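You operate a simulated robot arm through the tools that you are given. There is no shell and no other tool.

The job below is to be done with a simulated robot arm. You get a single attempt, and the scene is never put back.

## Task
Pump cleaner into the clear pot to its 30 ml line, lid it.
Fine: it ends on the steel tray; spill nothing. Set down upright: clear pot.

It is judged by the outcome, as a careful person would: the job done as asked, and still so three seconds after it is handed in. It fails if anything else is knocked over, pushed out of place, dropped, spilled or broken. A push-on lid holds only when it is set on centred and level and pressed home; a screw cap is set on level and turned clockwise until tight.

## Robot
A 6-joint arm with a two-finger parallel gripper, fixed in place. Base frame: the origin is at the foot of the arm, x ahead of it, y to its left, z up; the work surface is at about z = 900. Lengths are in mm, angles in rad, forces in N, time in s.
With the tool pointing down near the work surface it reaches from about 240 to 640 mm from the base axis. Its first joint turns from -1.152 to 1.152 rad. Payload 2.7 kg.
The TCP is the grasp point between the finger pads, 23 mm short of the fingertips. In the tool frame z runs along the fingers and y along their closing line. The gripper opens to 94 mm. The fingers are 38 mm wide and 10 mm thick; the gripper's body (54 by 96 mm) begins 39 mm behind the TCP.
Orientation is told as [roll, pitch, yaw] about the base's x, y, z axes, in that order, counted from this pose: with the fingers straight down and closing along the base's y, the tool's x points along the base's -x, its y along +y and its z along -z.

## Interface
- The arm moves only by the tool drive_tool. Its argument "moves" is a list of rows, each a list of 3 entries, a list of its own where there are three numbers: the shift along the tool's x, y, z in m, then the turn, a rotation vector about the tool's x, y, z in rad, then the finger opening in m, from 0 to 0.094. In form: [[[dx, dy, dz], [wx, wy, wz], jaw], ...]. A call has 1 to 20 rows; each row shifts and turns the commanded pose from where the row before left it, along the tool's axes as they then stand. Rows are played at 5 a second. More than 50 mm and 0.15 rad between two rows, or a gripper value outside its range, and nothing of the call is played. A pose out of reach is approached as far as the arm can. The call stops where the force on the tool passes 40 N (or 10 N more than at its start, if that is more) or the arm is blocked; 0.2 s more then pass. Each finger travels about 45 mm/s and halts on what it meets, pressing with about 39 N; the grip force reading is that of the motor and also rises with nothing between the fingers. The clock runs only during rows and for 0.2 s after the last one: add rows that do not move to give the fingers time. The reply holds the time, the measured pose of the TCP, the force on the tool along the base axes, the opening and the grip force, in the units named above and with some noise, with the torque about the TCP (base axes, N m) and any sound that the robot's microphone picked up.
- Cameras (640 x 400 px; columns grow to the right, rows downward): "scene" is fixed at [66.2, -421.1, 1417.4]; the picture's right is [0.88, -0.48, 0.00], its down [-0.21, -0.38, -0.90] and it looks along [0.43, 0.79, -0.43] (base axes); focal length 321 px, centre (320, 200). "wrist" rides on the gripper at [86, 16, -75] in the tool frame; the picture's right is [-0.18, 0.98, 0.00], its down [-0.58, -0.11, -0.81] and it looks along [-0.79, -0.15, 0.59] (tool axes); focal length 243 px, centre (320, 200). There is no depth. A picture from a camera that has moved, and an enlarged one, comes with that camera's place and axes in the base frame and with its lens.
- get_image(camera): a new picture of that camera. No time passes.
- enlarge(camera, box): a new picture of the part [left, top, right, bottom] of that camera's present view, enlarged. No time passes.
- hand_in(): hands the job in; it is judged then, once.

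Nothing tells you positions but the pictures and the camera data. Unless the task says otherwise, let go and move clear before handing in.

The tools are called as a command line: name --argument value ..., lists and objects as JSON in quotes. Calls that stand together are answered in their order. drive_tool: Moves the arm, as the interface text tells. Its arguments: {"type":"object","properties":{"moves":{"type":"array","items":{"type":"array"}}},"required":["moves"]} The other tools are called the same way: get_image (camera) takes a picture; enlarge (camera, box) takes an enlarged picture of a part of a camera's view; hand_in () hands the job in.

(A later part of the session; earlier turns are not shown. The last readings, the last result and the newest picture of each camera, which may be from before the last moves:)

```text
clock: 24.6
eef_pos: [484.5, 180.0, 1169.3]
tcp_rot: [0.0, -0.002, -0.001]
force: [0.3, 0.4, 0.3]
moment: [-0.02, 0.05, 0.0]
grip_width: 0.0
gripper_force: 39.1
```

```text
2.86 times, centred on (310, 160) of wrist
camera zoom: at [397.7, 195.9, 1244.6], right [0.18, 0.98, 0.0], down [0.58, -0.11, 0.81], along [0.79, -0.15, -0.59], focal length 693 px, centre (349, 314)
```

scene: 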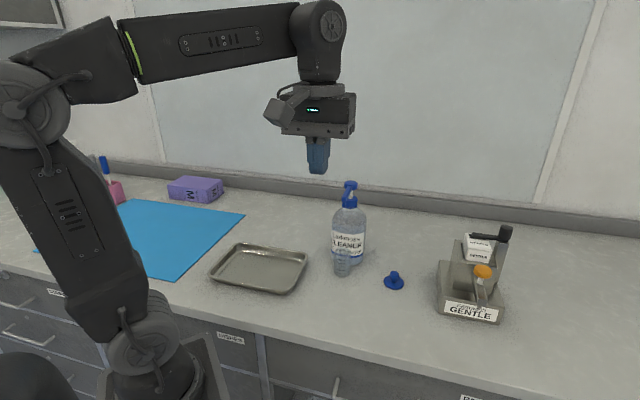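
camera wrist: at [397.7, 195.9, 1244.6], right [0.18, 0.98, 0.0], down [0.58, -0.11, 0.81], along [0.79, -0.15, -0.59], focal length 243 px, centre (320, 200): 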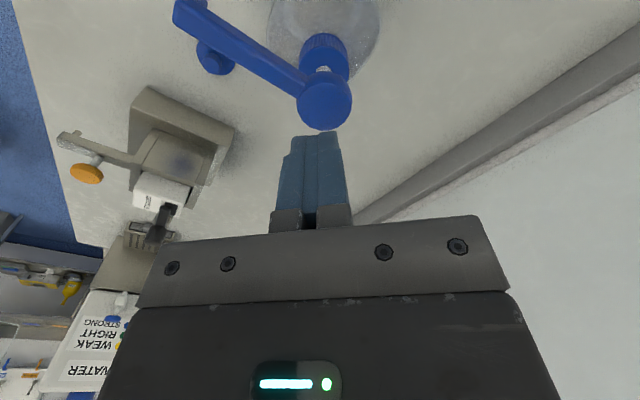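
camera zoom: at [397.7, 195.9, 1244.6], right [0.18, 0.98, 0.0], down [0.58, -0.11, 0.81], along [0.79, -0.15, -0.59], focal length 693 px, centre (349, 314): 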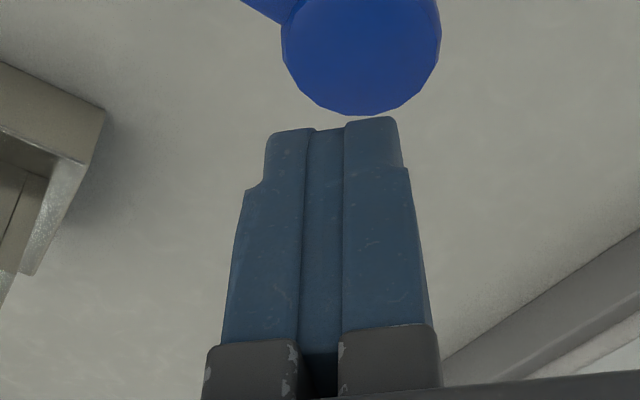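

enlarge --camera "wrist" --box '[270, 20, 380, 150]'

enlarge --camera "scene" --box '[335, 150, 375, 205]'

```text
3.08 times, centred on (325, 85) of wrist
camera zoom: at [397.7, 195.9, 1244.6], right [0.18, 0.98, 0.0], down [0.58, -0.11, 0.81], along [0.79, -0.15, -0.59], focal length 746 px, centre (305, 554)
```

zoom: 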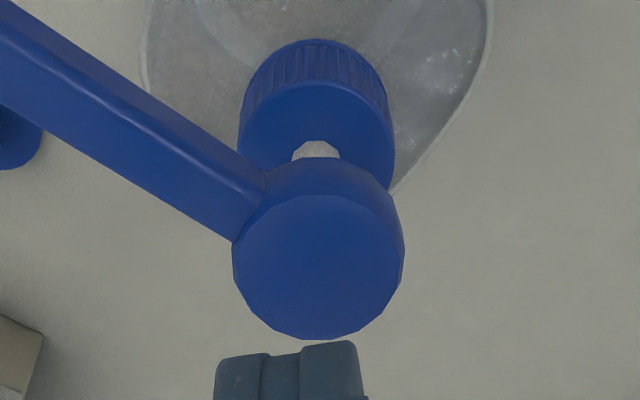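

```text
7.27 times, centred on (355, 178) of scene
camera zoom: at [66.2, -421.1, 1417.4], right [0.88, -0.48, 0.0], down [-0.21, -0.38, -0.9], along [0.43, 0.79, -0.43], focal length 2335 px, centre (66, 364)
```

zoom: 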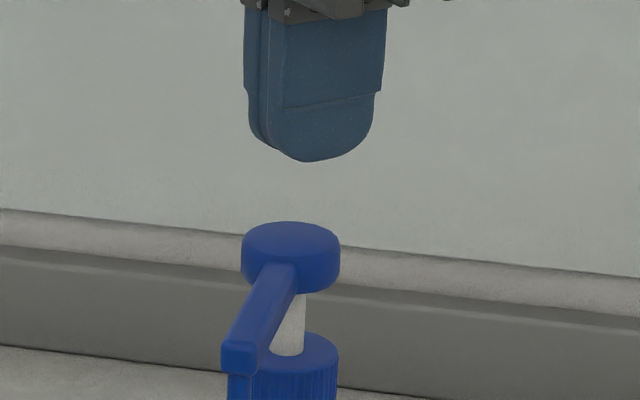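

drive_tool --moves '[[[0, 0, 0], [0, 0, 0], 0.0]]'

drive_tool --moves '[[[0, 0, 0], [0, 0, 0], 0.0]]'

drive_tool --moves '[[[0, 0, 0], [0, 0, 0], 0.0]]'

```text
clock: 25.0
eef_pos: [483.6, 179.8, 1171.2]
tcp_rot: [0.0, 0.0, -0.002]
force: [0.2, 0.0, -0.9]
moment: [-0.01, 0.02, -0.01]
grip_width: 0.2
gripper_force: 39.4
```

```text
clock: 25.4
eef_pos: [484.1, 180.3, 1170.9]
tcp_rot: [0.0, -0.001, -0.001]
force: [0.2, -0.1, -0.7]
moment: [-0.01, 0.02, 0.04]
grip_width: 0.0
gripper_force: 39.4
```

```text
clock: 25.8
eef_pos: [484.1, 180.0, 1170.1]
tcp_rot: [0.0, 0.0, 0.001]
force: [-0.6, 0.4, -0.3]
moment: [0.01, 0.01, -0.01]
grip_width: 0.1
gripper_force: 38.5
```

The TCP really is at (484,180), so I'll shift it onto the head centre (482,183) and descend to just above the head.

drive_tool --moves '[[[0.002, 0.003, 0.01], [0, 0, 0], 0.0], [[0, 0, 0.01], [0, 0, 0], 0.0], [[0, 0, 0.006], [0, 0, 0], 0.0], [[0, 0, 0], [0, 0, 0], 0.0]]'

enlarge --camera "wrist" --box '[250, 40, 390, 160]'

enlarge --camera "scene" --box '[325, 150, 385, 225]'

```text
clock: 26.8
eef_pos: [482.0, 184.7, 1145.3]
tcp_rot: [0.001, 0.0, 0.002]
force: [0.2, -0.2, 0.0]
moment: [0.03, -0.02, 0.02]
grip_width: 0.2
gripper_force: 39.0
```

```text
3.33 times, centred on (320, 100) of wrist
camera zoom: at [395.4, 200.0, 1219.3], right [0.18, 0.98, 0.0], down [0.58, -0.11, 0.81], along [0.79, -0.15, -0.59], focal length 809 px, centre (320, 533)
```

zoom: 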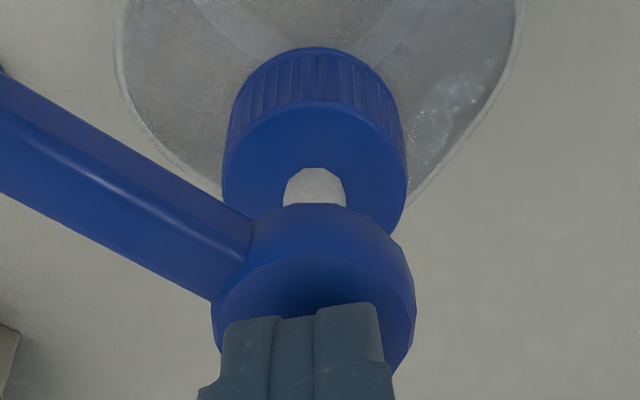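

```text
5.33 times, centred on (355, 188) of scene
camera zoom: at [66.2, -421.1, 1417.4], right [0.88, -0.48, 0.0], down [-0.21, -0.38, -0.9], along [0.43, 0.79, -0.43], focal length 1712 px, centre (133, 267)
```

zoom: 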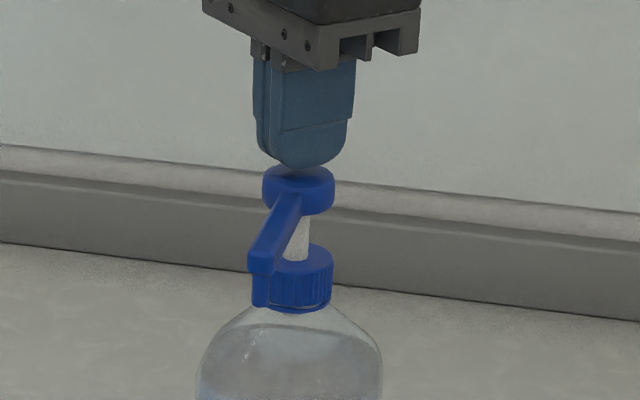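

The fingers are centred on the pump head. I'll press down slowly and watch the force.

drive_tool --moves '[[[0, 0, 0.003], [0, 0, 0], 0.0], [[0, 0, 0.003], [0, 0, 0], 0.0], [[0, 0, 0.003], [0, 0, 0], 0.0], [[0, 0, 0.003], [0, 0, 0], 0.0]]'

enlarge --camera "scene" --box '[315, 150, 395, 285]'

```text
clock: 27.8
eef_pos: [481.9, 185.0, 1132.0]
tcp_rot: [0.003, -0.002, 0.001]
force: [2.9, -1.6, 4.7]
moment: [-0.04, -0.01, 0.0]
grip_width: 0.0
gripper_force: 39.3
```

```text
2.96 times, centred on (355, 218) of scene
camera zoom: at [66.2, -421.2, 1417.3], right [0.88, -0.48, 0.0], down [-0.21, -0.38, -0.9], along [0.43, 0.79, -0.43], focal length 951 px, centre (216, 148)
```

zoom: 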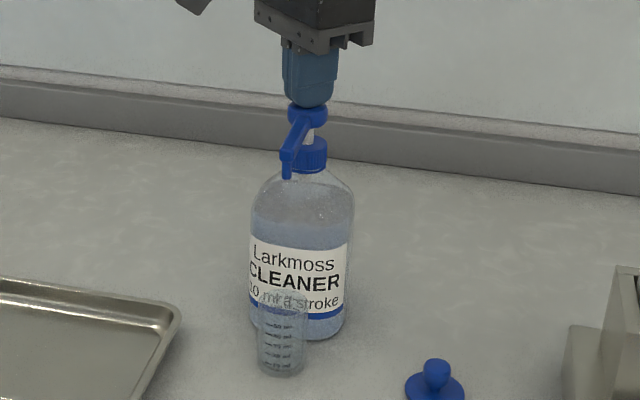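

drive_tool --moves '[[[0, 0, 0.0025], [0, 0, 0], 0.0], [[0, 0, 0.0025], [0, 0, 0], 0.0], [[0, 0, 0.0025], [0, 0, 0], 0.0]]'

enlarge --camera "scene" --box '[315, 150, 395, 285]'

```text
clock: 28.6
eef_pos: [480.4, 185.1, 1125.1]
tcp_rot: [-0.002, 0.002, 0.001]
force: [2.4, -2.3, 6.2]
moment: [-0.05, -0.07, -0.01]
grip_width: 0.1
gripper_force: 39.2
```

```text
2.96 times, centred on (355, 218) of scene
camera zoom: at [66.2, -421.2, 1417.3], right [0.88, -0.48, 0.0], down [-0.21, -0.38, -0.9], along [0.43, 0.79, -0.43], focal length 951 px, centre (216, 148)
```

zoom: 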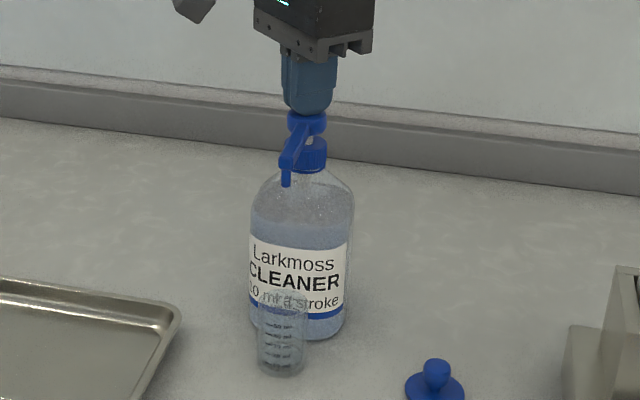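

drive_tool --moves '[[[0, 0, 0.0025], [0, 0, 0], 0.0], [[0, 0, 0.0025], [0, 0, 0], 0.0], [[0, 0, 0.0025], [0, 0, 0], 0.0]]'

enlarge --camera "scene" --box '[315, 150, 395, 285]'

enlarge --camera "scene" --box '[325, 235, 365, 285]'

```text
clock: 29.4
eef_pos: [482.0, 185.0, 1117.0]
tcp_rot: [0.0, -0.001, 0.0]
force: [3.3, -1.1, 8.9]
moment: [0.02, -0.11, -0.05]
grip_width: 0.0
gripper_force: 39.2
```

```text
2.96 times, centred on (355, 218) of scene
camera zoom: at [66.2, -421.2, 1417.3], right [0.88, -0.48, 0.0], down [-0.21, -0.38, -0.9], along [0.43, 0.79, -0.43], focal length 951 px, centre (216, 148)
```

zoom: 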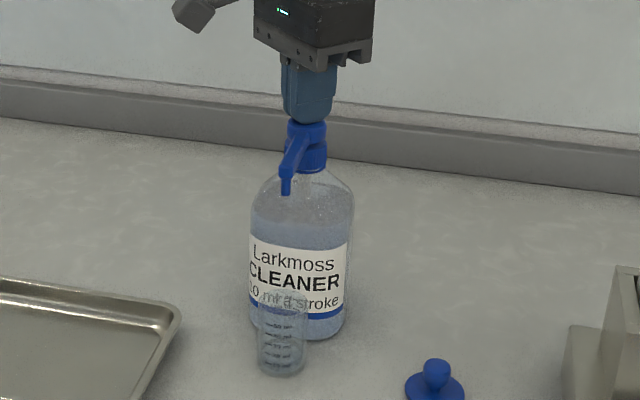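

```text
8.00 times, centred on (345, 260) of scene
camera zoom: at [66.2, -421.2, 1417.3], right [0.88, -0.48, 0.0], down [-0.21, -0.38, -0.9], along [0.43, 0.79, -0.43], focal length 2568 px, centre (120, -280)
```

zoom: 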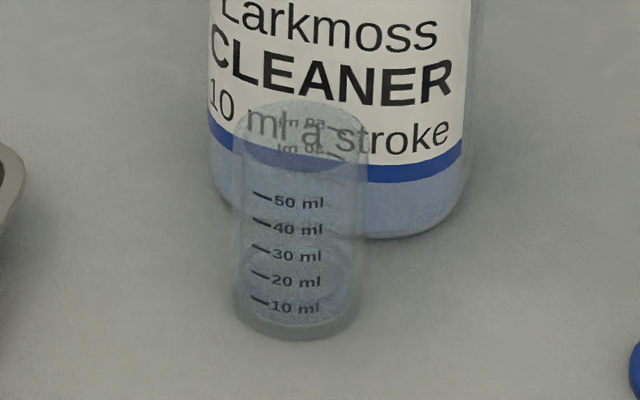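

Liquid is appearing in the pot. I'll keep going to the end of the stroke.

drive_tool --moves '[[[0, 0, 0.002], [0, 0, 0], 0.0], [[0, 0, 0.002], [0, 0, 0], 0.0]]'

enlarge --camera "scene" --box '[325, 235, 365, 285]'

enlarge --camera "scene" --box '[325, 150, 385, 225]'

```text
clock: 30.0
eef_pos: [481.6, 184.0, 1117.2]
tcp_rot: [0.001, -0.005, 0.0]
force: [0.1, -3.9, 26.5]
moment: [-0.08, 0.23, 0.11]
grip_width: 0.0
gripper_force: 38.7
```

```text
8.00 times, centred on (345, 260) of scene
camera zoom: at [65.9, -421.4, 1417.3], right [0.88, -0.48, 0.0], down [-0.21, -0.38, -0.9], along [0.43, 0.79, -0.43], focal length 2568 px, centre (120, -280)
```

zoom: 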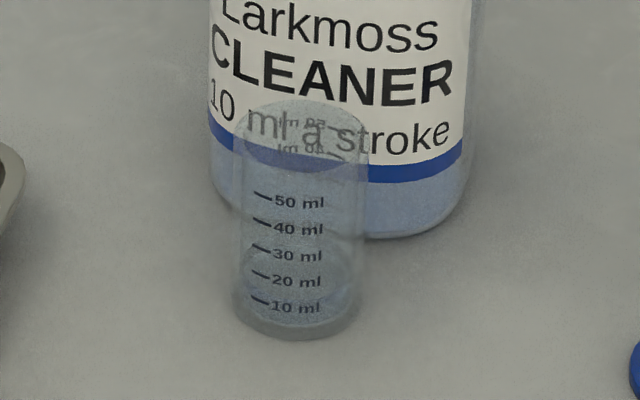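

```text
5.33 times, centred on (355, 188) of scene
camera zoom: at [65.9, -421.4, 1417.3], right [0.88, -0.48, 0.0], down [-0.21, -0.38, -0.9], along [0.43, 0.79, -0.43], focal length 1712 px, centre (133, 267)
```

zoom: 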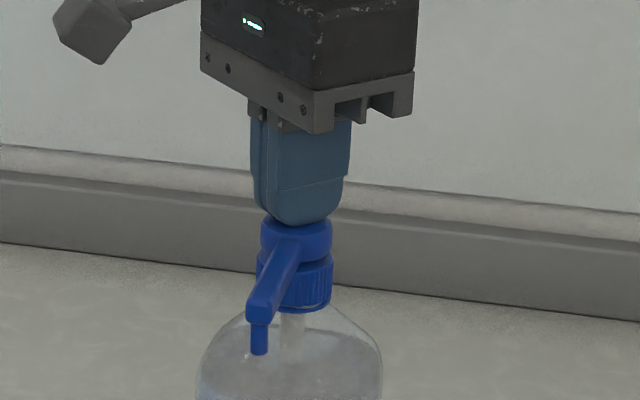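

The pump bottomed out after a stroke of about 20 mm, with the force at 26 N. I'll lift fully so the pump returns, then check the level and for any spill.

drive_tool --moves '[[[0, 0, -0.005], [0, 0, 0], 0.0], [[0, 0, -0.005], [0, 0, 0], 0.0], [[0, 0, -0.005], [0, 0, 0], 0.0], [[0, 0, -0.005], [0, 0, 0], 0.0], [[0, 0, -0.005], [0, 0, 0], 0.0], [[0, 0, -0.006], [0, 0, 0], 0.0], [[0, 0, 0], [0, 0, 0], 0.0], [[0, 0, 0], [0, 0, 0], 0.0]]'

enlarge --camera "scene" --box '[330, 240, 362, 280]'

enlarge --camera "scene" --box '[315, 150, 395, 285]'

get_image --camera "wrist"

```text
clock: 31.8
eef_pos: [481.5, 185.7, 1145.0]
tcp_rot: [0.001, 0.0, 0.0]
force: [0.5, -0.9, -1.1]
moment: [0.0, 0.0, 0.0]
grip_width: 0.0
gripper_force: 38.8
```

```text
10.00 times, centred on (346, 260) of scene
camera zoom: at [66.2, -421.1, 1417.4], right [0.88, -0.48, 0.0], down [-0.21, -0.38, -0.9], along [0.43, 0.79, -0.43], focal length 3210 px, centre (60, -400)
```

zoom: 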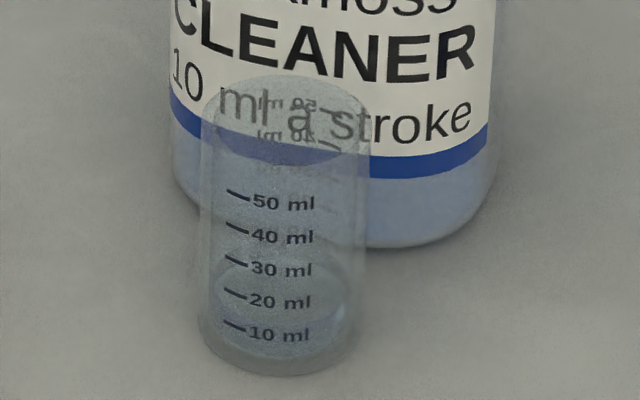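

```text
2.96 times, centred on (355, 218) of scene
camera zoom: at [66.2, -421.1, 1417.4], right [0.88, -0.48, 0.0], down [-0.21, -0.38, -0.9], along [0.43, 0.79, -0.43], focal length 951 px, centre (216, 148)
```

zoom: 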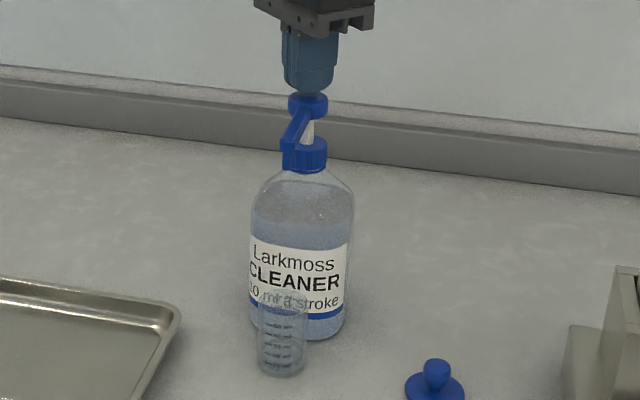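

```text
taken
camera wrist: at [395.4, 201.5, 1219.0], right [0.18, 0.98, 0.0], down [0.58, -0.11, 0.81], along [0.79, -0.15, -0.59], focal length 243 px, centre (320, 200)
```

wrist: 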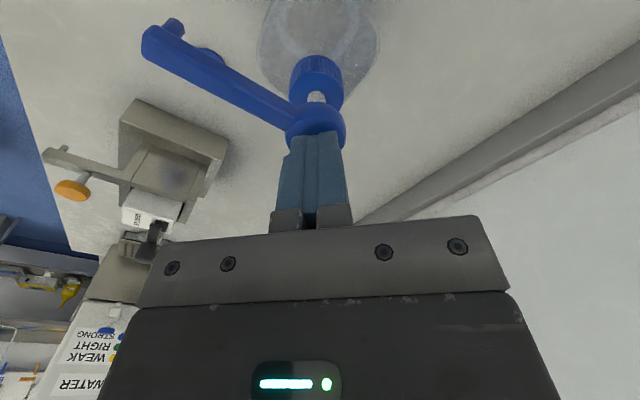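

One clean stroke: the level is at the 10 ml line, the pump has returned and nothing is spilled. Now the second stroke, the same depth.

drive_tool --moves '[[[0, 0, 0.003], [0, 0, 0], 0.0], [[0, 0, 0.003], [0, 0, 0], 0.0], [[0, 0, 0.0025], [0, 0, 0], 0.0], [[0, 0, 0.0025], [0, 0, 0], 0.0], [[0, 0, 0.0025], [0, 0, 0], 0.0], [[0, 0, 0.0025], [0, 0, 0], 0.0], [[0, 0, 0.0025], [0, 0, 0], 0.0], [[0, 0, 0.0025], [0, 0, 0], 0.0], [[0, 0, 0.0025], [0, 0, 0], 0.0], [[0, 0, 0.0025], [0, 0, 0], 0.0], [[0, 0, 0.0025], [0, 0, 0], 0.0], [[0, 0, 0.0025], [0, 0, 0], 0.0], [[0, 0, 0], [0, 0, 0], 0.0]]'

enlarge --camera "scene" --box '[315, 150, 395, 285]'

```text
clock: 34.6
eef_pos: [481.2, 185.6, 1115.9]
tcp_rot: [0.003, -0.008, 0.001]
force: [-2.1, 1.6, 29.8]
moment: [0.0, 0.33, -0.1]
grip_width: 0.1
gripper_force: 39.1
```

```text
2.96 times, centred on (355, 218) of scene
camera zoom: at [65.7, -421.2, 1417.4], right [0.88, -0.48, 0.0], down [-0.21, -0.38, -0.9], along [0.43, 0.79, -0.43], focal length 951 px, centre (216, 148)
```

zoom: 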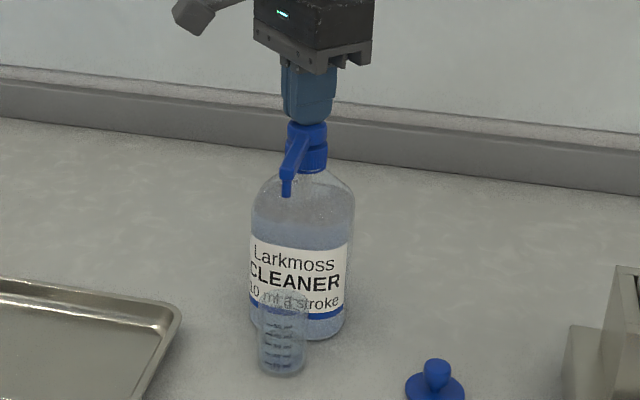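

The second stroke bottomed out at 30 N. I'll lift fully again and check the level.

drive_tool --moves '[[[0, 0, -0.005], [0, 0, 0], 0.0], [[0, 0, -0.005], [0, 0, 0], 0.0], [[0, 0, -0.005], [0, 0, 0], 0.0], [[0, 0, -0.005], [0, 0, 0], 0.0], [[0, 0, -0.005], [0, 0, 0], 0.0], [[0, 0, -0.006], [0, 0, 0], 0.0], [[0, 0, 0], [0, 0, 0], 0.0], [[0, 0, 0], [0, 0, 0], 0.0]]'

enlarge --camera "scene" --box '[330, 240, 362, 280]'

enlarge --camera "scene" --box '[315, 150, 395, 285]'

```text
clock: 36.4
eef_pos: [480.6, 186.0, 1144.7]
tcp_rot: [0.0, -0.001, -0.001]
force: [-0.2, 0.6, 0.7]
moment: [-0.01, 0.02, 0.01]
grip_width: 0.1
gripper_force: 39.5
```

```text
10.00 times, centred on (346, 260) of scene
camera zoom: at [66.2, -421.1, 1417.4], right [0.88, -0.48, 0.0], down [-0.21, -0.38, -0.9], along [0.43, 0.79, -0.43], focal length 3210 px, centre (60, -400)
```

zoom: 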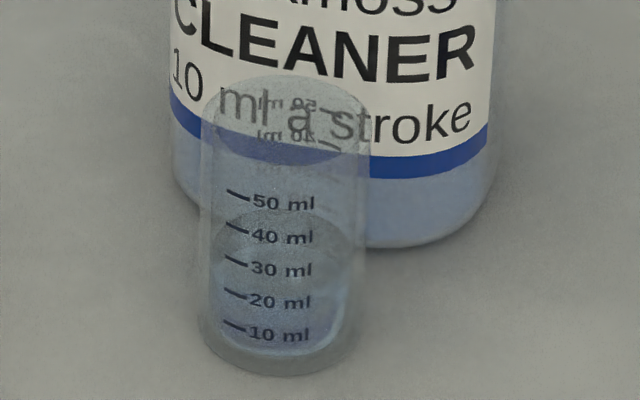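

```text
2.96 times, centred on (355, 218) of scene
camera zoom: at [66.2, -421.1, 1417.4], right [0.88, -0.48, 0.0], down [-0.21, -0.38, -0.9], along [0.43, 0.79, -0.43], focal length 951 px, centre (216, 148)
```

zoom: 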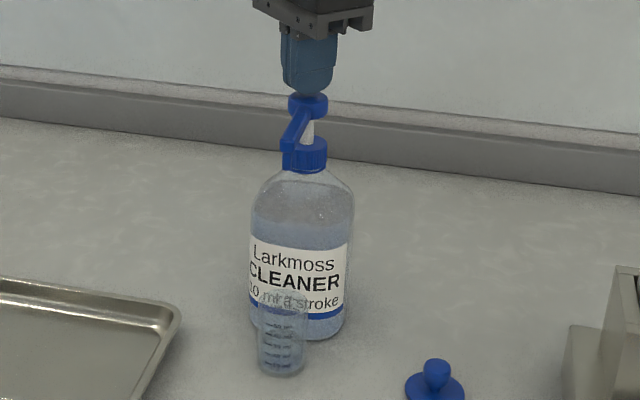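

enlarge --camera "scene" --box '[333, 246, 357, 280]'

enlarge --camera "wrist" --box '[100, 0, 320, 100]'

```text
11.76 times, centred on (345, 263) of scene
camera zoom: at [66.2, -421.1, 1417.4], right [0.88, -0.48, 0.0], down [-0.21, -0.38, -0.9], along [0.43, 0.79, -0.43], focal length 3777 px, centre (26, -541)
```

zoom: 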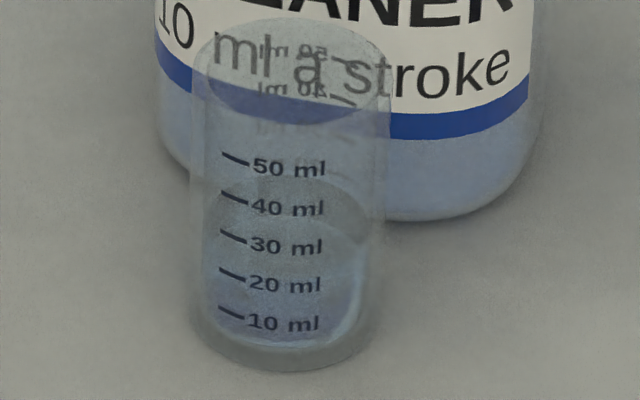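

```text
2.91 times, centred on (210, 50) of wrist
camera zoom: at [394.2, 201.1, 1218.8], right [0.18, 0.98, 0.0], down [0.58, -0.11, 0.81], along [0.79, -0.15, -0.59], focal length 706 px, centre (640, 636)
```

zoom: 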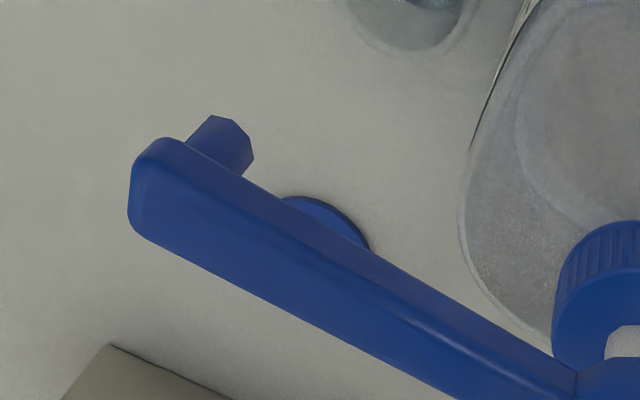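

enlarge --camera "scene" --box '[338, 254, 354, 264]'

enlarge --camera "scene" --box '[338, 264, 354, 274]'

```text
16.00 times, centred on (346, 259) of scene
camera zoom: at [66.2, -421.1, 1417.4], right [0.88, -0.48, 0.0], down [-0.21, -0.38, -0.9], along [0.43, 0.79, -0.43], focal length 5136 px, centre (-96, -744)
```

zoom: 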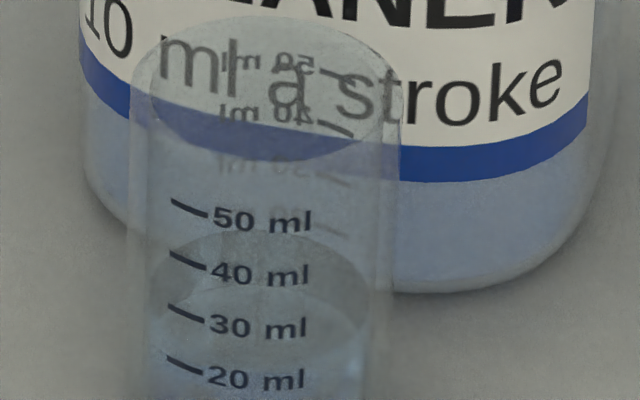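

```text
16.00 times, centred on (346, 269) of scene
camera zoom: at [66.2, -421.1, 1417.4], right [0.88, -0.48, 0.0], down [-0.21, -0.38, -0.9], along [0.43, 0.79, -0.43], focal length 5136 px, centre (-96, -904)
```

zoom: 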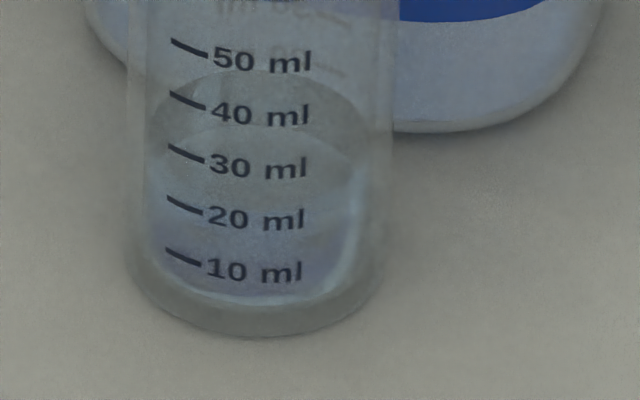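

The level is consistent with 20 ml, and nothing is spilled. Now the third stroke.

drive_tool --moves '[[[0, 0, 0.003], [0, 0, 0], 0.0], [[0, 0, 0.003], [0, 0, 0], 0.0], [[0, 0, 0.0025], [0, 0, 0], 0.0], [[0, 0, 0.0025], [0, 0, 0], 0.0], [[0, 0, 0.0025], [0, 0, 0], 0.0], [[0, 0, 0.0025], [0, 0, 0], 0.0], [[0, 0, 0.0025], [0, 0, 0], 0.0], [[0, 0, 0.0025], [0, 0, 0], 0.0], [[0, 0, 0.0025], [0, 0, 0], 0.0], [[0, 0, 0.0025], [0, 0, 0], 0.0], [[0, 0, 0.0025], [0, 0, 0], 0.0], [[0, 0, 0.0025], [0, 0, 0], 0.0], [[0, 0, 0], [0, 0, 0], 0.0]]'

drive_tool --moves '[[[0, 0, -0.005], [0, 0, 0], 0.0], [[0, 0, -0.005], [0, 0, 0], 0.0], [[0, 0, -0.005], [0, 0, 0], 0.0], [[0, 0, -0.005], [0, 0, 0], 0.0], [[0, 0, -0.005], [0, 0, 0], 0.0], [[0, 0, -0.006], [0, 0, 0], 0.0], [[0, 0, 0], [0, 0, 0], 0.0], [[0, 0, 0], [0, 0, 0], 0.0]]'

enlarge --camera "scene" --box '[333, 246, 357, 280]'

enlarge --camera "scene" --box '[338, 264, 354, 274]'

enlarge --camera "scene" --box '[315, 150, 395, 285]'

```text
clock: 39.2
eef_pos: [481.7, 185.6, 1117.0]
tcp_rot: [0.004, -0.008, -0.001]
force: [2.6, -0.1, 27.5]
moment: [0.03, 0.26, 0.09]
grip_width: 0.0
gripper_force: 39.0
```

```text
clock: 41.0
eef_pos: [482.4, 186.2, 1144.9]
tcp_rot: [0.0, -0.001, 0.001]
force: [0.2, -0.7, -1.2]
moment: [-0.01, 0.02, -0.03]
grip_width: 0.1
gripper_force: 39.4
```

```text
11.76 times, centred on (345, 263) of scene
camera zoom: at [66.2, -421.1, 1417.4], right [0.88, -0.48, 0.0], down [-0.21, -0.38, -0.9], along [0.43, 0.79, -0.43], focal length 3777 px, centre (26, -541)
```

zoom: 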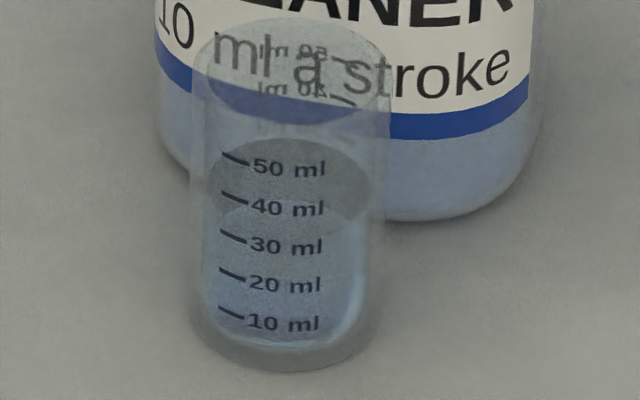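

```text
16.00 times, centred on (346, 269) of scene
camera zoom: at [66.2, -421.1, 1417.4], right [0.88, -0.48, 0.0], down [-0.21, -0.38, -0.9], along [0.43, 0.79, -0.43], focal length 5136 px, centre (-96, -904)
```

zoom: 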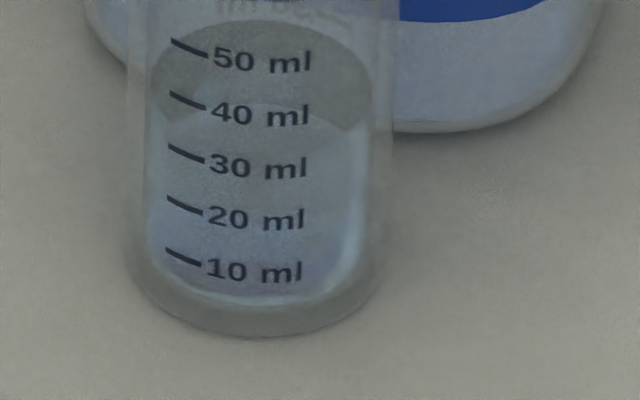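

```text
2.96 times, centred on (355, 218) of scene
camera zoom: at [66.2, -421.1, 1417.4], right [0.88, -0.48, 0.0], down [-0.21, -0.38, -0.9], along [0.43, 0.79, -0.43], focal length 951 px, centre (216, 148)
```

zoom: 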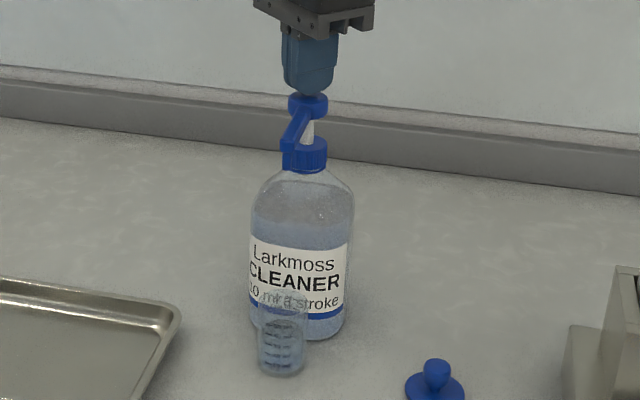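

The level rose by the same increment again, so it's at the 30 ml line, with no spill. Now I'll back the arm away along the same path and re-tilt it to fetch the pot.

drive_tool --moves '[[[0, 0, -0.026], [0, 0, 0], 0.0], [[0, 0, -0.03], [0, 0, 0], 0.0], [[0.034, 0.0013, -0.015], [0, 0, 0], 0.0], [[0.0382, 0.0043, -0.01], [0, 0, 0], 0.0], [[0.0382, 0.0043, -0.005], [0, 0, 0], 0.0], [[0.0404, 0.0043, 0], [0, 0, 0], 0.0], [[0.0098, -0.0434, -0.0074], [0, 0, 0], 0.0], [[0.0098, -0.0434, -0.0074], [0, 0, 0], 0.0], [[0.0098, -0.0434, -0.0074], [0, 0, 0], 0.0], [[0.0098, -0.0434, -0.0074], [0, 0, 0], 0.0], [[0.0098, -0.0434, -0.0074], [0, 0, 0], 0.0], [[0, 0, 0], [0, 0, 0], 0.0]]'

drive_tool --moves '[[[0, 0, 0], [0, 0, -0.131], 0.0], [[0, 0, 0], [0, 0, -0.131], 0.02], [[0, 0, 0], [0, 0, -0.131], 0.04], [[0, 0, 0], [0, 0, -0.131], 0.06], [[0, 0, 0], [0, 0, -0.131], 0.078], [[0, 0, 0], [0, 0, -0.131], 0.078], [[0, 0, 0], [0, -0.1222, 0], 0.078], [[0, 0, 0], [0, -0.1222, 0], 0.078], [[0, 0, 0], [0, -0.1222, 0], 0.078], [[0, 0, 0], [0, -0.1222, 0], 0.078], [[0, 0, 0], [0, -0.1222, 0], 0.078], [[0, 0, 0], [0, 0, 0], 0.078]]'

drive_tool --moves '[[[0, 0, 0], [0, 0, 0], 0.078]]'

get_image --camera "scene"

```text
clock: 43.6
eef_pos: [279.4, -18.3, 1268.4]
tcp_rot: [-0.001, 0.001, 0.0]
force: [-0.6, -0.2, 0.2]
moment: [-0.02, 0.03, 0.0]
grip_width: 0.0
gripper_force: 39.1
```

```text
clock: 46.2
eef_pos: [281.8, -17.8, 1267.6]
tcp_rot: [0.0, -0.614, 0.787]
force: [0.6, -0.3, 0.6]
moment: [0.04, 0.04, -0.01]
grip_width: 78.0
gripper_force: 0.1
```

```text
clock: 46.6
eef_pos: [282.0, -17.8, 1266.5]
tcp_rot: [0.001, -0.61, 0.786]
force: [0.1, 0.2, -0.8]
moment: [0.04, 0.0, 0.0]
grip_width: 78.1
gripper_force: 0.0
```

```text
taken
```

scene: 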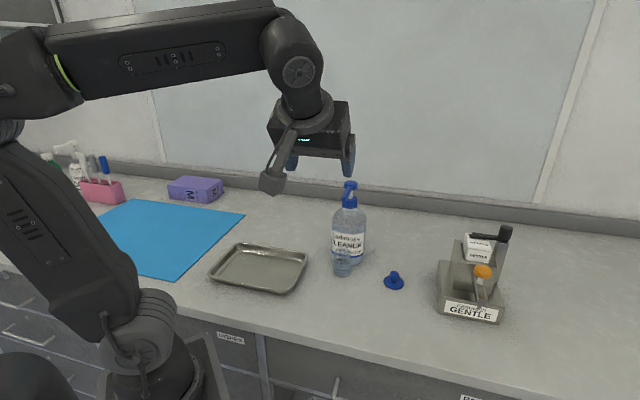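

drive_tool --moves '[[[0.0077, -0.0001, 0.03193], [0, 0, 0], 0.078], [[0.0077, -0.0001, 0.03193], [0, 0, 0], 0.078], [[0.0077, -0.0001, 0.03193], [0, 0, 0], 0.078], [[0, 0, 0.03], [0, 0, 0], 0.078], [[0, 0, 0.03], [0, 0, 0], 0.078], [[0, 0, 0.03], [0, 0, 0], 0.078], [[0, 0, 0.03], [0, 0, 0], 0.078], [[0, 0, 0.03], [0, 0, 0], 0.078], [[0, 0, 0], [0, 0, 0], 0.078]]'

drive_tool --moves '[[[0, 0, 0], [0, 0, 0], 0.078]]'

get_image --camera "wrist"

enlarge --camera "wrist" --box '[280, 0, 380, 120]'

```text
clock: 48.6
eef_pos: [368.6, 69.3, 1051.5]
tcp_rot: [-0.001, -0.611, 0.785]
force: [-0.2, 0.6, 0.7]
moment: [-0.02, -0.01, 0.0]
grip_width: 78.2
gripper_force: 0.2
```

```text
clock: 49.0
eef_pos: [368.5, 68.8, 1051.8]
tcp_rot: [0.0, -0.613, 0.787]
force: [-0.1, 0.1, -0.7]
moment: [-0.02, -0.02, 0.0]
grip_width: 77.9
gripper_force: 0.0
```

```text
taken
camera wrist: at [277.0, -0.3, 1063.8], right [-0.59, 0.8, 0.11], down [0.09, -0.07, 0.99], along [0.8, 0.59, -0.03], focal length 243 px, centre (320, 200)
```

wrist: 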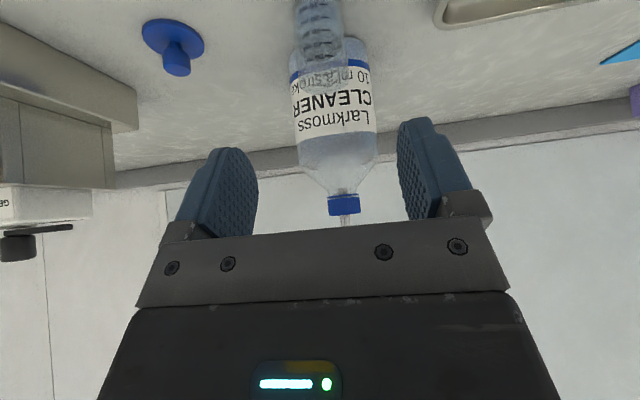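

```text
3.33 times, centred on (330, 60) of wrist
camera zoom: at [277.0, -0.3, 1063.8], right [-0.59, 0.8, 0.11], down [0.09, -0.07, 0.99], along [0.8, 0.59, -0.03], focal length 809 px, centre (287, 667)
```

zoom: 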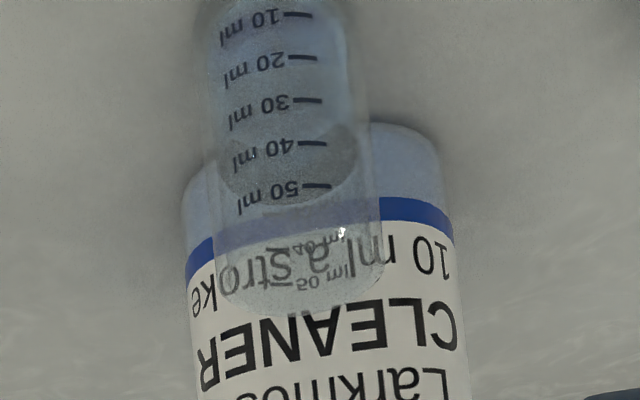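

The pot is still lined up with the gripper. I'll advance and grip it at the same spot as before.

drive_tool --moves '[[[0, 0, 0.03], [0, 0, 0], 0.078], [[0, 0, 0.03], [0, 0, 0], 0.078], [[0, 0, 0.03], [0, 0, 0], 0.078], [[0, 0, 0.025], [0, 0, 0], 0.078], [[0, 0, 0.0235], [0, 0, 0], 0.078], [[0, 0, 0], [0, 0, 0], 0.078]]'

get_image --camera "wrist"

enlarge --camera "wrist" --box '[250, 70, 390, 240]'

```text
clock: 50.4
eef_pos: [423.1, 125.1, 937.8]
tcp_rot: [0.0, -0.611, 0.787]
force: [-0.3, -0.3, -0.7]
moment: [-0.01, 0.0, 0.0]
grip_width: 78.0
gripper_force: 0.0
```

```text
taken
camera wrist: at [332.0, 54.2, 949.5], right [-0.59, 0.8, 0.11], down [0.09, -0.07, 0.99], along [0.8, 0.59, -0.03], focal length 243 px, centre (320, 200)
```

wrist: 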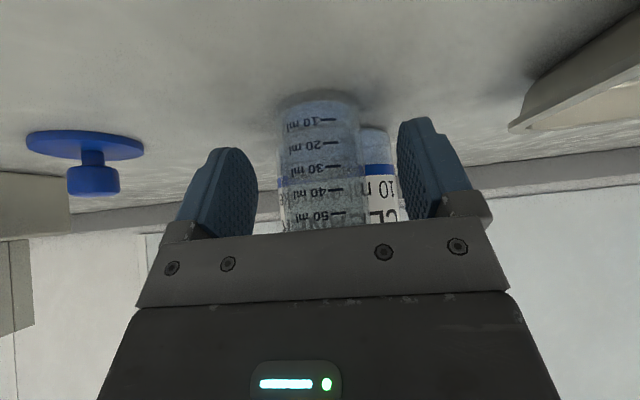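

```text
2.35 times, centred on (320, 155) of wrist
camera zoom: at [332.0, 54.2, 949.5], right [-0.59, 0.8, 0.11], down [0.09, -0.07, 0.99], along [0.8, 0.59, -0.03], focal length 571 px, centre (320, 306)
```

zoom: 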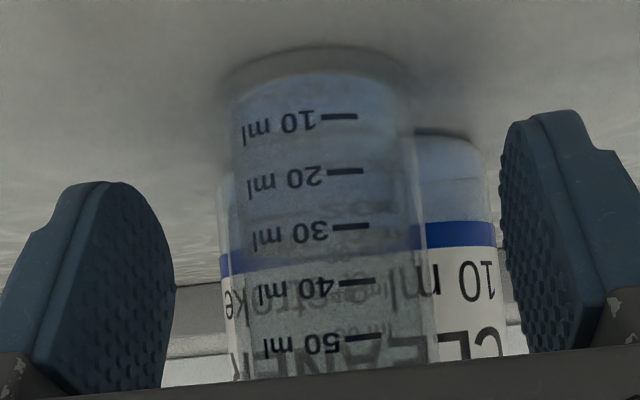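

drive_tool --moves '[[[0, 0.002, 0.001], [0, 0, 0], 0.078], [[0, 0, 0], [0, 0, 0], 0.065], [[0, 0, 0], [0, 0, 0], 0.055], [[0, 0, 0], [0, 0, 0], 0.048], [[0, 0, 0], [0, 0, 0], 0.044], [[0, 0, 0], [0, 0, 0], 0.04], [[0, 0, 0], [0, 0, 0], 0.036], [[0, 0, 0], [0, 0, 0], 0.036], [[0, 0, 0], [0, 0, 0], 0.036]]'

enlarge --camera "wrist" --box '[250, 70, 390, 240]'

```text
clock: 52.4
eef_pos: [422.5, 126.7, 938.3]
tcp_rot: [0.0, -0.61, 0.786]
force: [-0.2, 0.7, 1.3]
moment: [0.0, 0.0, 0.02]
grip_width: 41.0
gripper_force: 39.2
```

```text
2.35 times, centred on (320, 155) of wrist
camera zoom: at [330.9, 56.3, 949.0], right [-0.59, 0.8, 0.11], down [0.09, -0.07, 0.99], along [0.8, 0.59, -0.03], focal length 571 px, centre (320, 306)
```

zoom: 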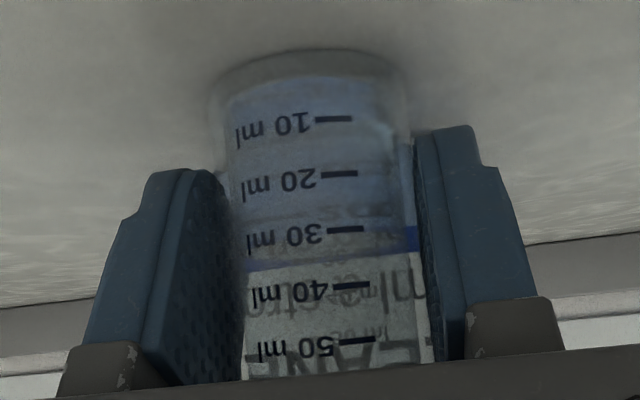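

Gripped firmly at 41 mm. I'll lift gently, back straight out from under the spout, then raise the pot clear of the tray rim.

drive_tool --moves '[[[-0.00172, 0, -0.00246], [0, 0, 0], 0.036], [[-0.00287, 0, -0.0041], [0, 0, 0], 0.036], [[-0.00287, 0, -0.0041], [0, 0, 0], 0.036], [[0.00491, 0, -0.00344], [0, 0, 0], 0.036], [[0.00982, 0, -0.00688], [0, 0, 0], 0.036], [[0.00982, 0, -0.00688], [0, 0, 0], 0.036], [[0.00982, 0, -0.00688], [0, 0, 0], 0.036], [[0.00982, 0, -0.00688], [0, 0, 0], 0.036], [[0.00491, 0, -0.00344], [0, 0, 0], 0.036], [[-0.00287, 0, -0.0041], [0, 0, 0], 0.036], [[-0.00574, 0, -0.00819], [0, 0, 0], 0.036], [[-0.00574, 0, -0.00819], [0, 0, 0], 0.036], [[-0.00574, 0, -0.00819], [0, 0, 0], 0.036], [[-0.00287, 0, -0.0041], [0, 0, 0], 0.036], [[0, 0, 0], [0, 0, 0], 0.036]]'

get_image --camera "scene"

get_image --camera "wrist"

```text
clock: 55.6
eef_pos: [380.0, 84.7, 991.8]
tcp_rot: [0.001, -0.61, 0.785]
force: [-0.3, -0.1, -0.9]
moment: [-0.01, -0.01, -0.01]
grip_width: 40.9
gripper_force: 39.5
```

```text
taken
```

scene: 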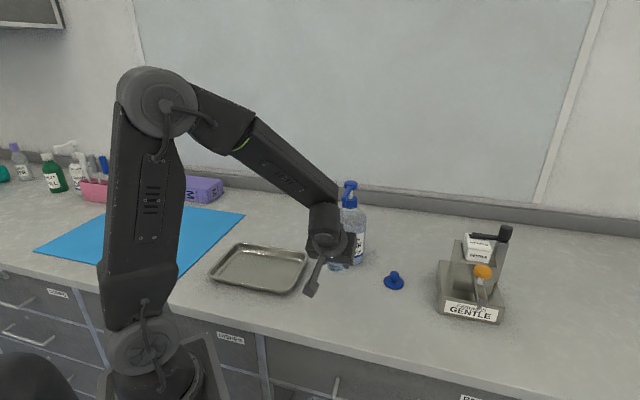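

```text
taken
camera wrist: at [288.6, 15.4, 1003.1], right [-0.59, 0.8, 0.11], down [0.09, -0.07, 0.99], along [0.8, 0.59, -0.03], focal length 243 px, centre (320, 200)
```

wrist: 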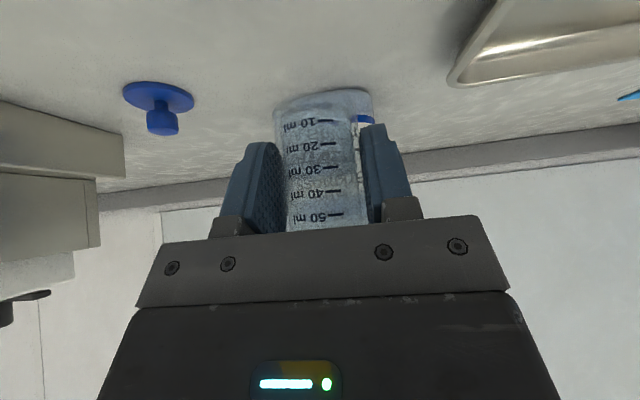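

The pot is 54 mm up and held level. I'll yaw the tool 35° about the vertical so it reaches the tray comfortably.

drive_tool --moves '[[[0, 0, 0], [-0.03506, 0, -0.05006], 0.036], [[0, 0, 0], [-0.0701, 0, -0.1001], 0.036], [[0, 0, 0], [-0.0701, 0, -0.1001], 0.036], [[0, 0, 0], [-0.0701, 0, -0.1001], 0.036], [[0, 0, 0], [-0.0701, 0, -0.1001], 0.036], [[0, 0, 0], [-0.03506, 0, -0.05006], 0.036], [[0, 0, 0], [0, 0, 0], 0.036]]'

get_image --camera "wrist"

get_image --camera "scene"

```text
clock: 57.2
eef_pos: [379.8, 84.4, 991.8]
tcp_rot: [0.001, -0.611, 1.396]
force: [-0.1, 0.5, -0.3]
moment: [-0.05, 0.02, 0.0]
grip_width: 41.4
gripper_force: 38.3
```

```text
taken
camera wrist: at [345.4, -25.3, 1002.8], right [-0.94, 0.32, 0.11], down [0.11, -0.01, 0.99], along [0.32, 0.95, -0.03], focal length 243 px, centre (320, 200)
```

wrist: 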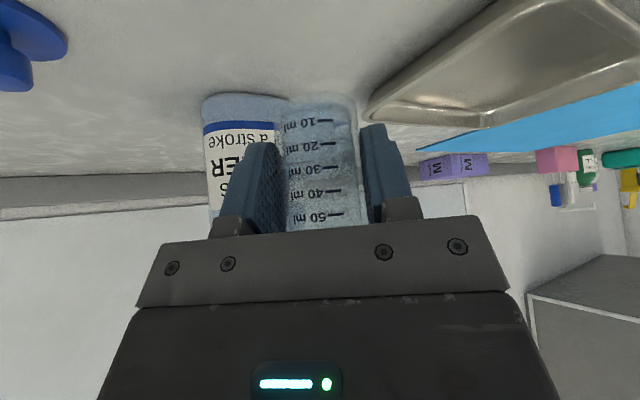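

```text
taken
```

scene: 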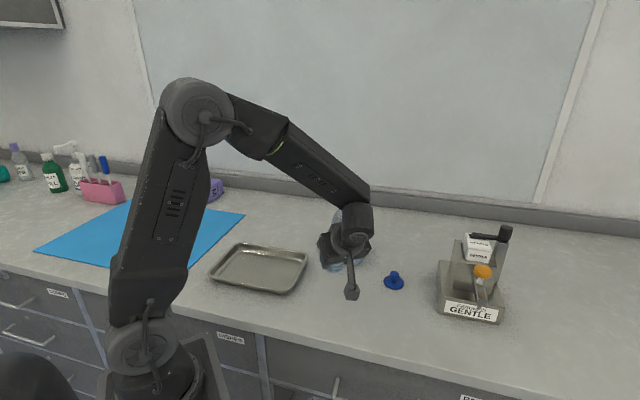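

drive_tool --moves '[[[-0.00527, 0.00747, 0.00369], [0, 0, 0], 0.036], [[-0.00862, 0.01222, 0.00603], [0, 0, 0], 0.036], [[-0.00862, 0.01222, 0.00603], [0, 0, 0], 0.036], [[-0.00862, 0.01222, 0.00603], [0, 0, 0], 0.036], [[-0.00862, 0.01222, 0.00603], [0, 0, 0], 0.036], [[-0.00862, 0.01222, 0.00603], [0, 0, 0], 0.036], [[-0.00862, 0.01222, 0.00603], [0, 0, 0], 0.036], [[-0.00862, 0.01222, 0.00603], [0, 0, 0], 0.036], [[-0.00862, 0.01222, 0.00603], [0, 0, 0], 0.036], [[-0.00862, 0.01222, 0.00603], [0, 0, 0], 0.036], [[-0.00862, 0.01222, 0.00603], [0, 0, 0], 0.036], [[-0.00862, 0.01222, 0.00603], [0, 0, 0], 0.036], [[-0.00527, 0.00747, 0.00369], [0, 0, 0], 0.036], [[0, 0, 0], [0, 0, 0], 0.036]]'

get_image --camera "wrist"

get_image --camera "scene"

```text
clock: 60.2
eef_pos: [255.6, 236.5, 991.1]
tcp_rot: [0.0, -0.612, 1.398]
force: [-0.3, -0.1, 0.3]
moment: [0.0, -0.02, 0.01]
grip_width: 41.3
gripper_force: 38.4
```

```text
taken
camera wrist: at [221.0, 126.5, 1002.0], right [-0.94, 0.32, 0.11], down [0.11, -0.01, 0.99], along [0.32, 0.95, -0.03], focal length 243 px, centre (320, 200)
```

wrist: 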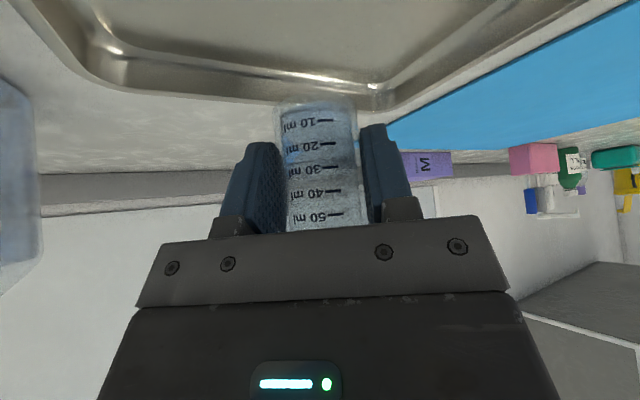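

```text
taken
```

scene: 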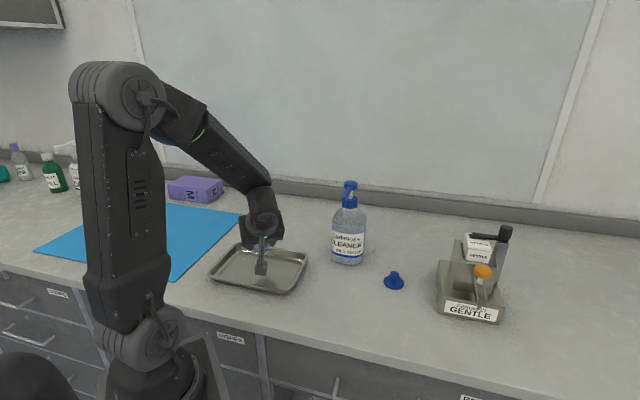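

enlarge --camera "scene" --box '[200, 200, 320, 305]'

enlarge --camera "wrist" --box '[40, 0, 600, 240]'

```text
3.81 times, centred on (260, 252) of scene
camera zoom: at [66.2, -421.1, 1417.4], right [0.88, -0.48, 0.0], down [-0.21, -0.38, -0.9], along [0.43, 0.79, -0.43], focal length 1223 px, centre (549, 0)
```

zoom: 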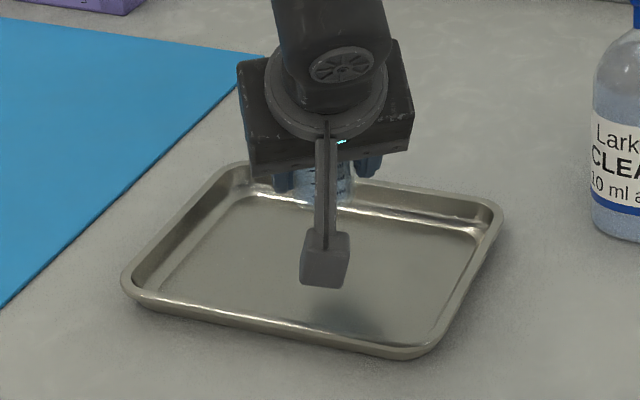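

```text
1.14 times, centred on (320, 120) of wrist
camera zoom: at [221.0, 126.5, 1002.0], right [-0.94, 0.32, 0.11], down [0.11, -0.01, 0.99], along [0.32, 0.95, -0.03], focal length 277 px, centre (320, 291)
```

zoom: 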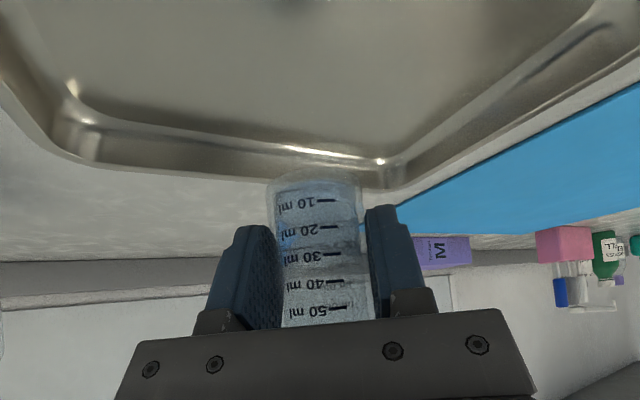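

The pot is over the tray centre. I'll lower it most of the way, then creep until it touches.

drive_tool --moves '[[[0.00287, 0, 0.0041], [0, 0, 0], 0.036], [[0.00517, 0, 0.00737], [0, 0, 0], 0.036], [[0.00517, 0, 0.00737], [0, 0, 0], 0.036], [[0.00517, 0, 0.00737], [0, 0, 0], 0.036], [[0.00517, 0, 0.00737], [0, 0, 0], 0.036], [[0.00172, 0, 0.00246], [0, 0, 0], 0.036], [[0, 0, 0], [0, 0, 0], 0.036]]'

enlarge --camera "scene" --box '[200, 200, 320, 305]'

get_image --camera "wrist"

```text
clock: 61.8
eef_pos: [256.9, 237.0, 948.6]
tcp_rot: [-0.001, -0.612, 1.396]
force: [-0.5, -0.2, -0.7]
moment: [0.02, 0.0, 0.02]
grip_width: 41.1
gripper_force: 39.4
```

```text
3.81 times, centred on (260, 252) of scene
camera zoom: at [66.2, -421.1, 1417.4], right [0.88, -0.48, 0.0], down [-0.21, -0.38, -0.9], along [0.43, 0.79, -0.43], focal length 1223 px, centre (549, 0)
```

zoom: 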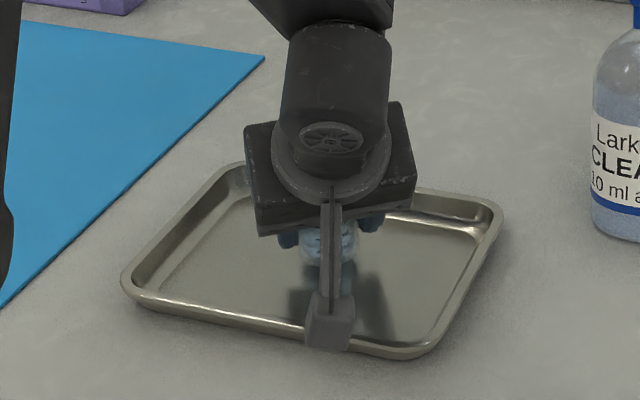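

```text
taken
camera wrist: at [220.3, 126.1, 959.0], right [-0.94, 0.32, 0.11], down [0.11, -0.01, 0.99], along [0.32, 0.95, -0.03], focal length 243 px, centre (320, 200)
```

wrist: 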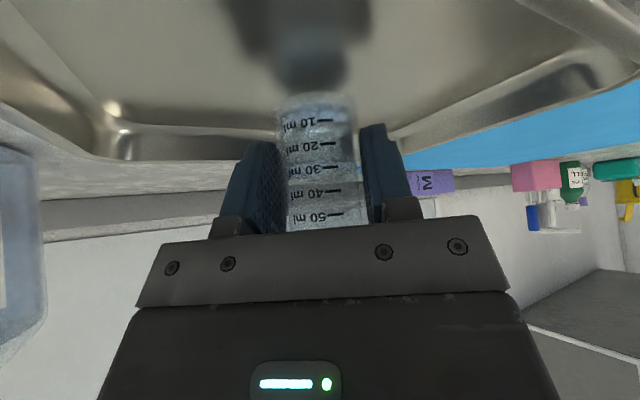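

drive_tool --moves '[[[0.00086, 0, 0.00123], [0, 0, 0], 0.036], [[0.00086, 0, 0.00123], [0, 0, 0], 0.036], [[0, 0, 0], [0, 0, 0], 0.036]]'

drive_tool --moves '[[[0.00057, 0, 0.00082], [0, 0, 0], 0.036], [[0, 0, 0], [0, 0, 0], 0.036]]'

drive_tool --moves '[[[0.00057, 0, 0.00082], [0, 0, 0], 0.036], [[0, 0, 0], [0, 0, 0], 0.036]]'

```text
clock: 62.6
eef_pos: [255.5, 235.6, 945.1]
tcp_rot: [0.0, -0.611, 1.397]
force: [-0.6, -1.0, -0.6]
moment: [0.04, -0.01, -0.01]
grip_width: 41.1
gripper_force: 38.9
```

```text
clock: 63.2
eef_pos: [255.4, 236.3, 943.3]
tcp_rot: [0.001, -0.61, 1.397]
force: [0.0, -0.2, 0.4]
moment: [0.02, 0.02, -0.02]
grip_width: 41.3
gripper_force: 38.9
```

```text
clock: 63.8
eef_pos: [255.8, 236.0, 943.5]
tcp_rot: [0.0, -0.61, 1.398]
force: [0.0, -0.2, -0.8]
moment: [0.02, 0.0, 0.0]
grip_width: 41.1
gripper_force: 38.9
```

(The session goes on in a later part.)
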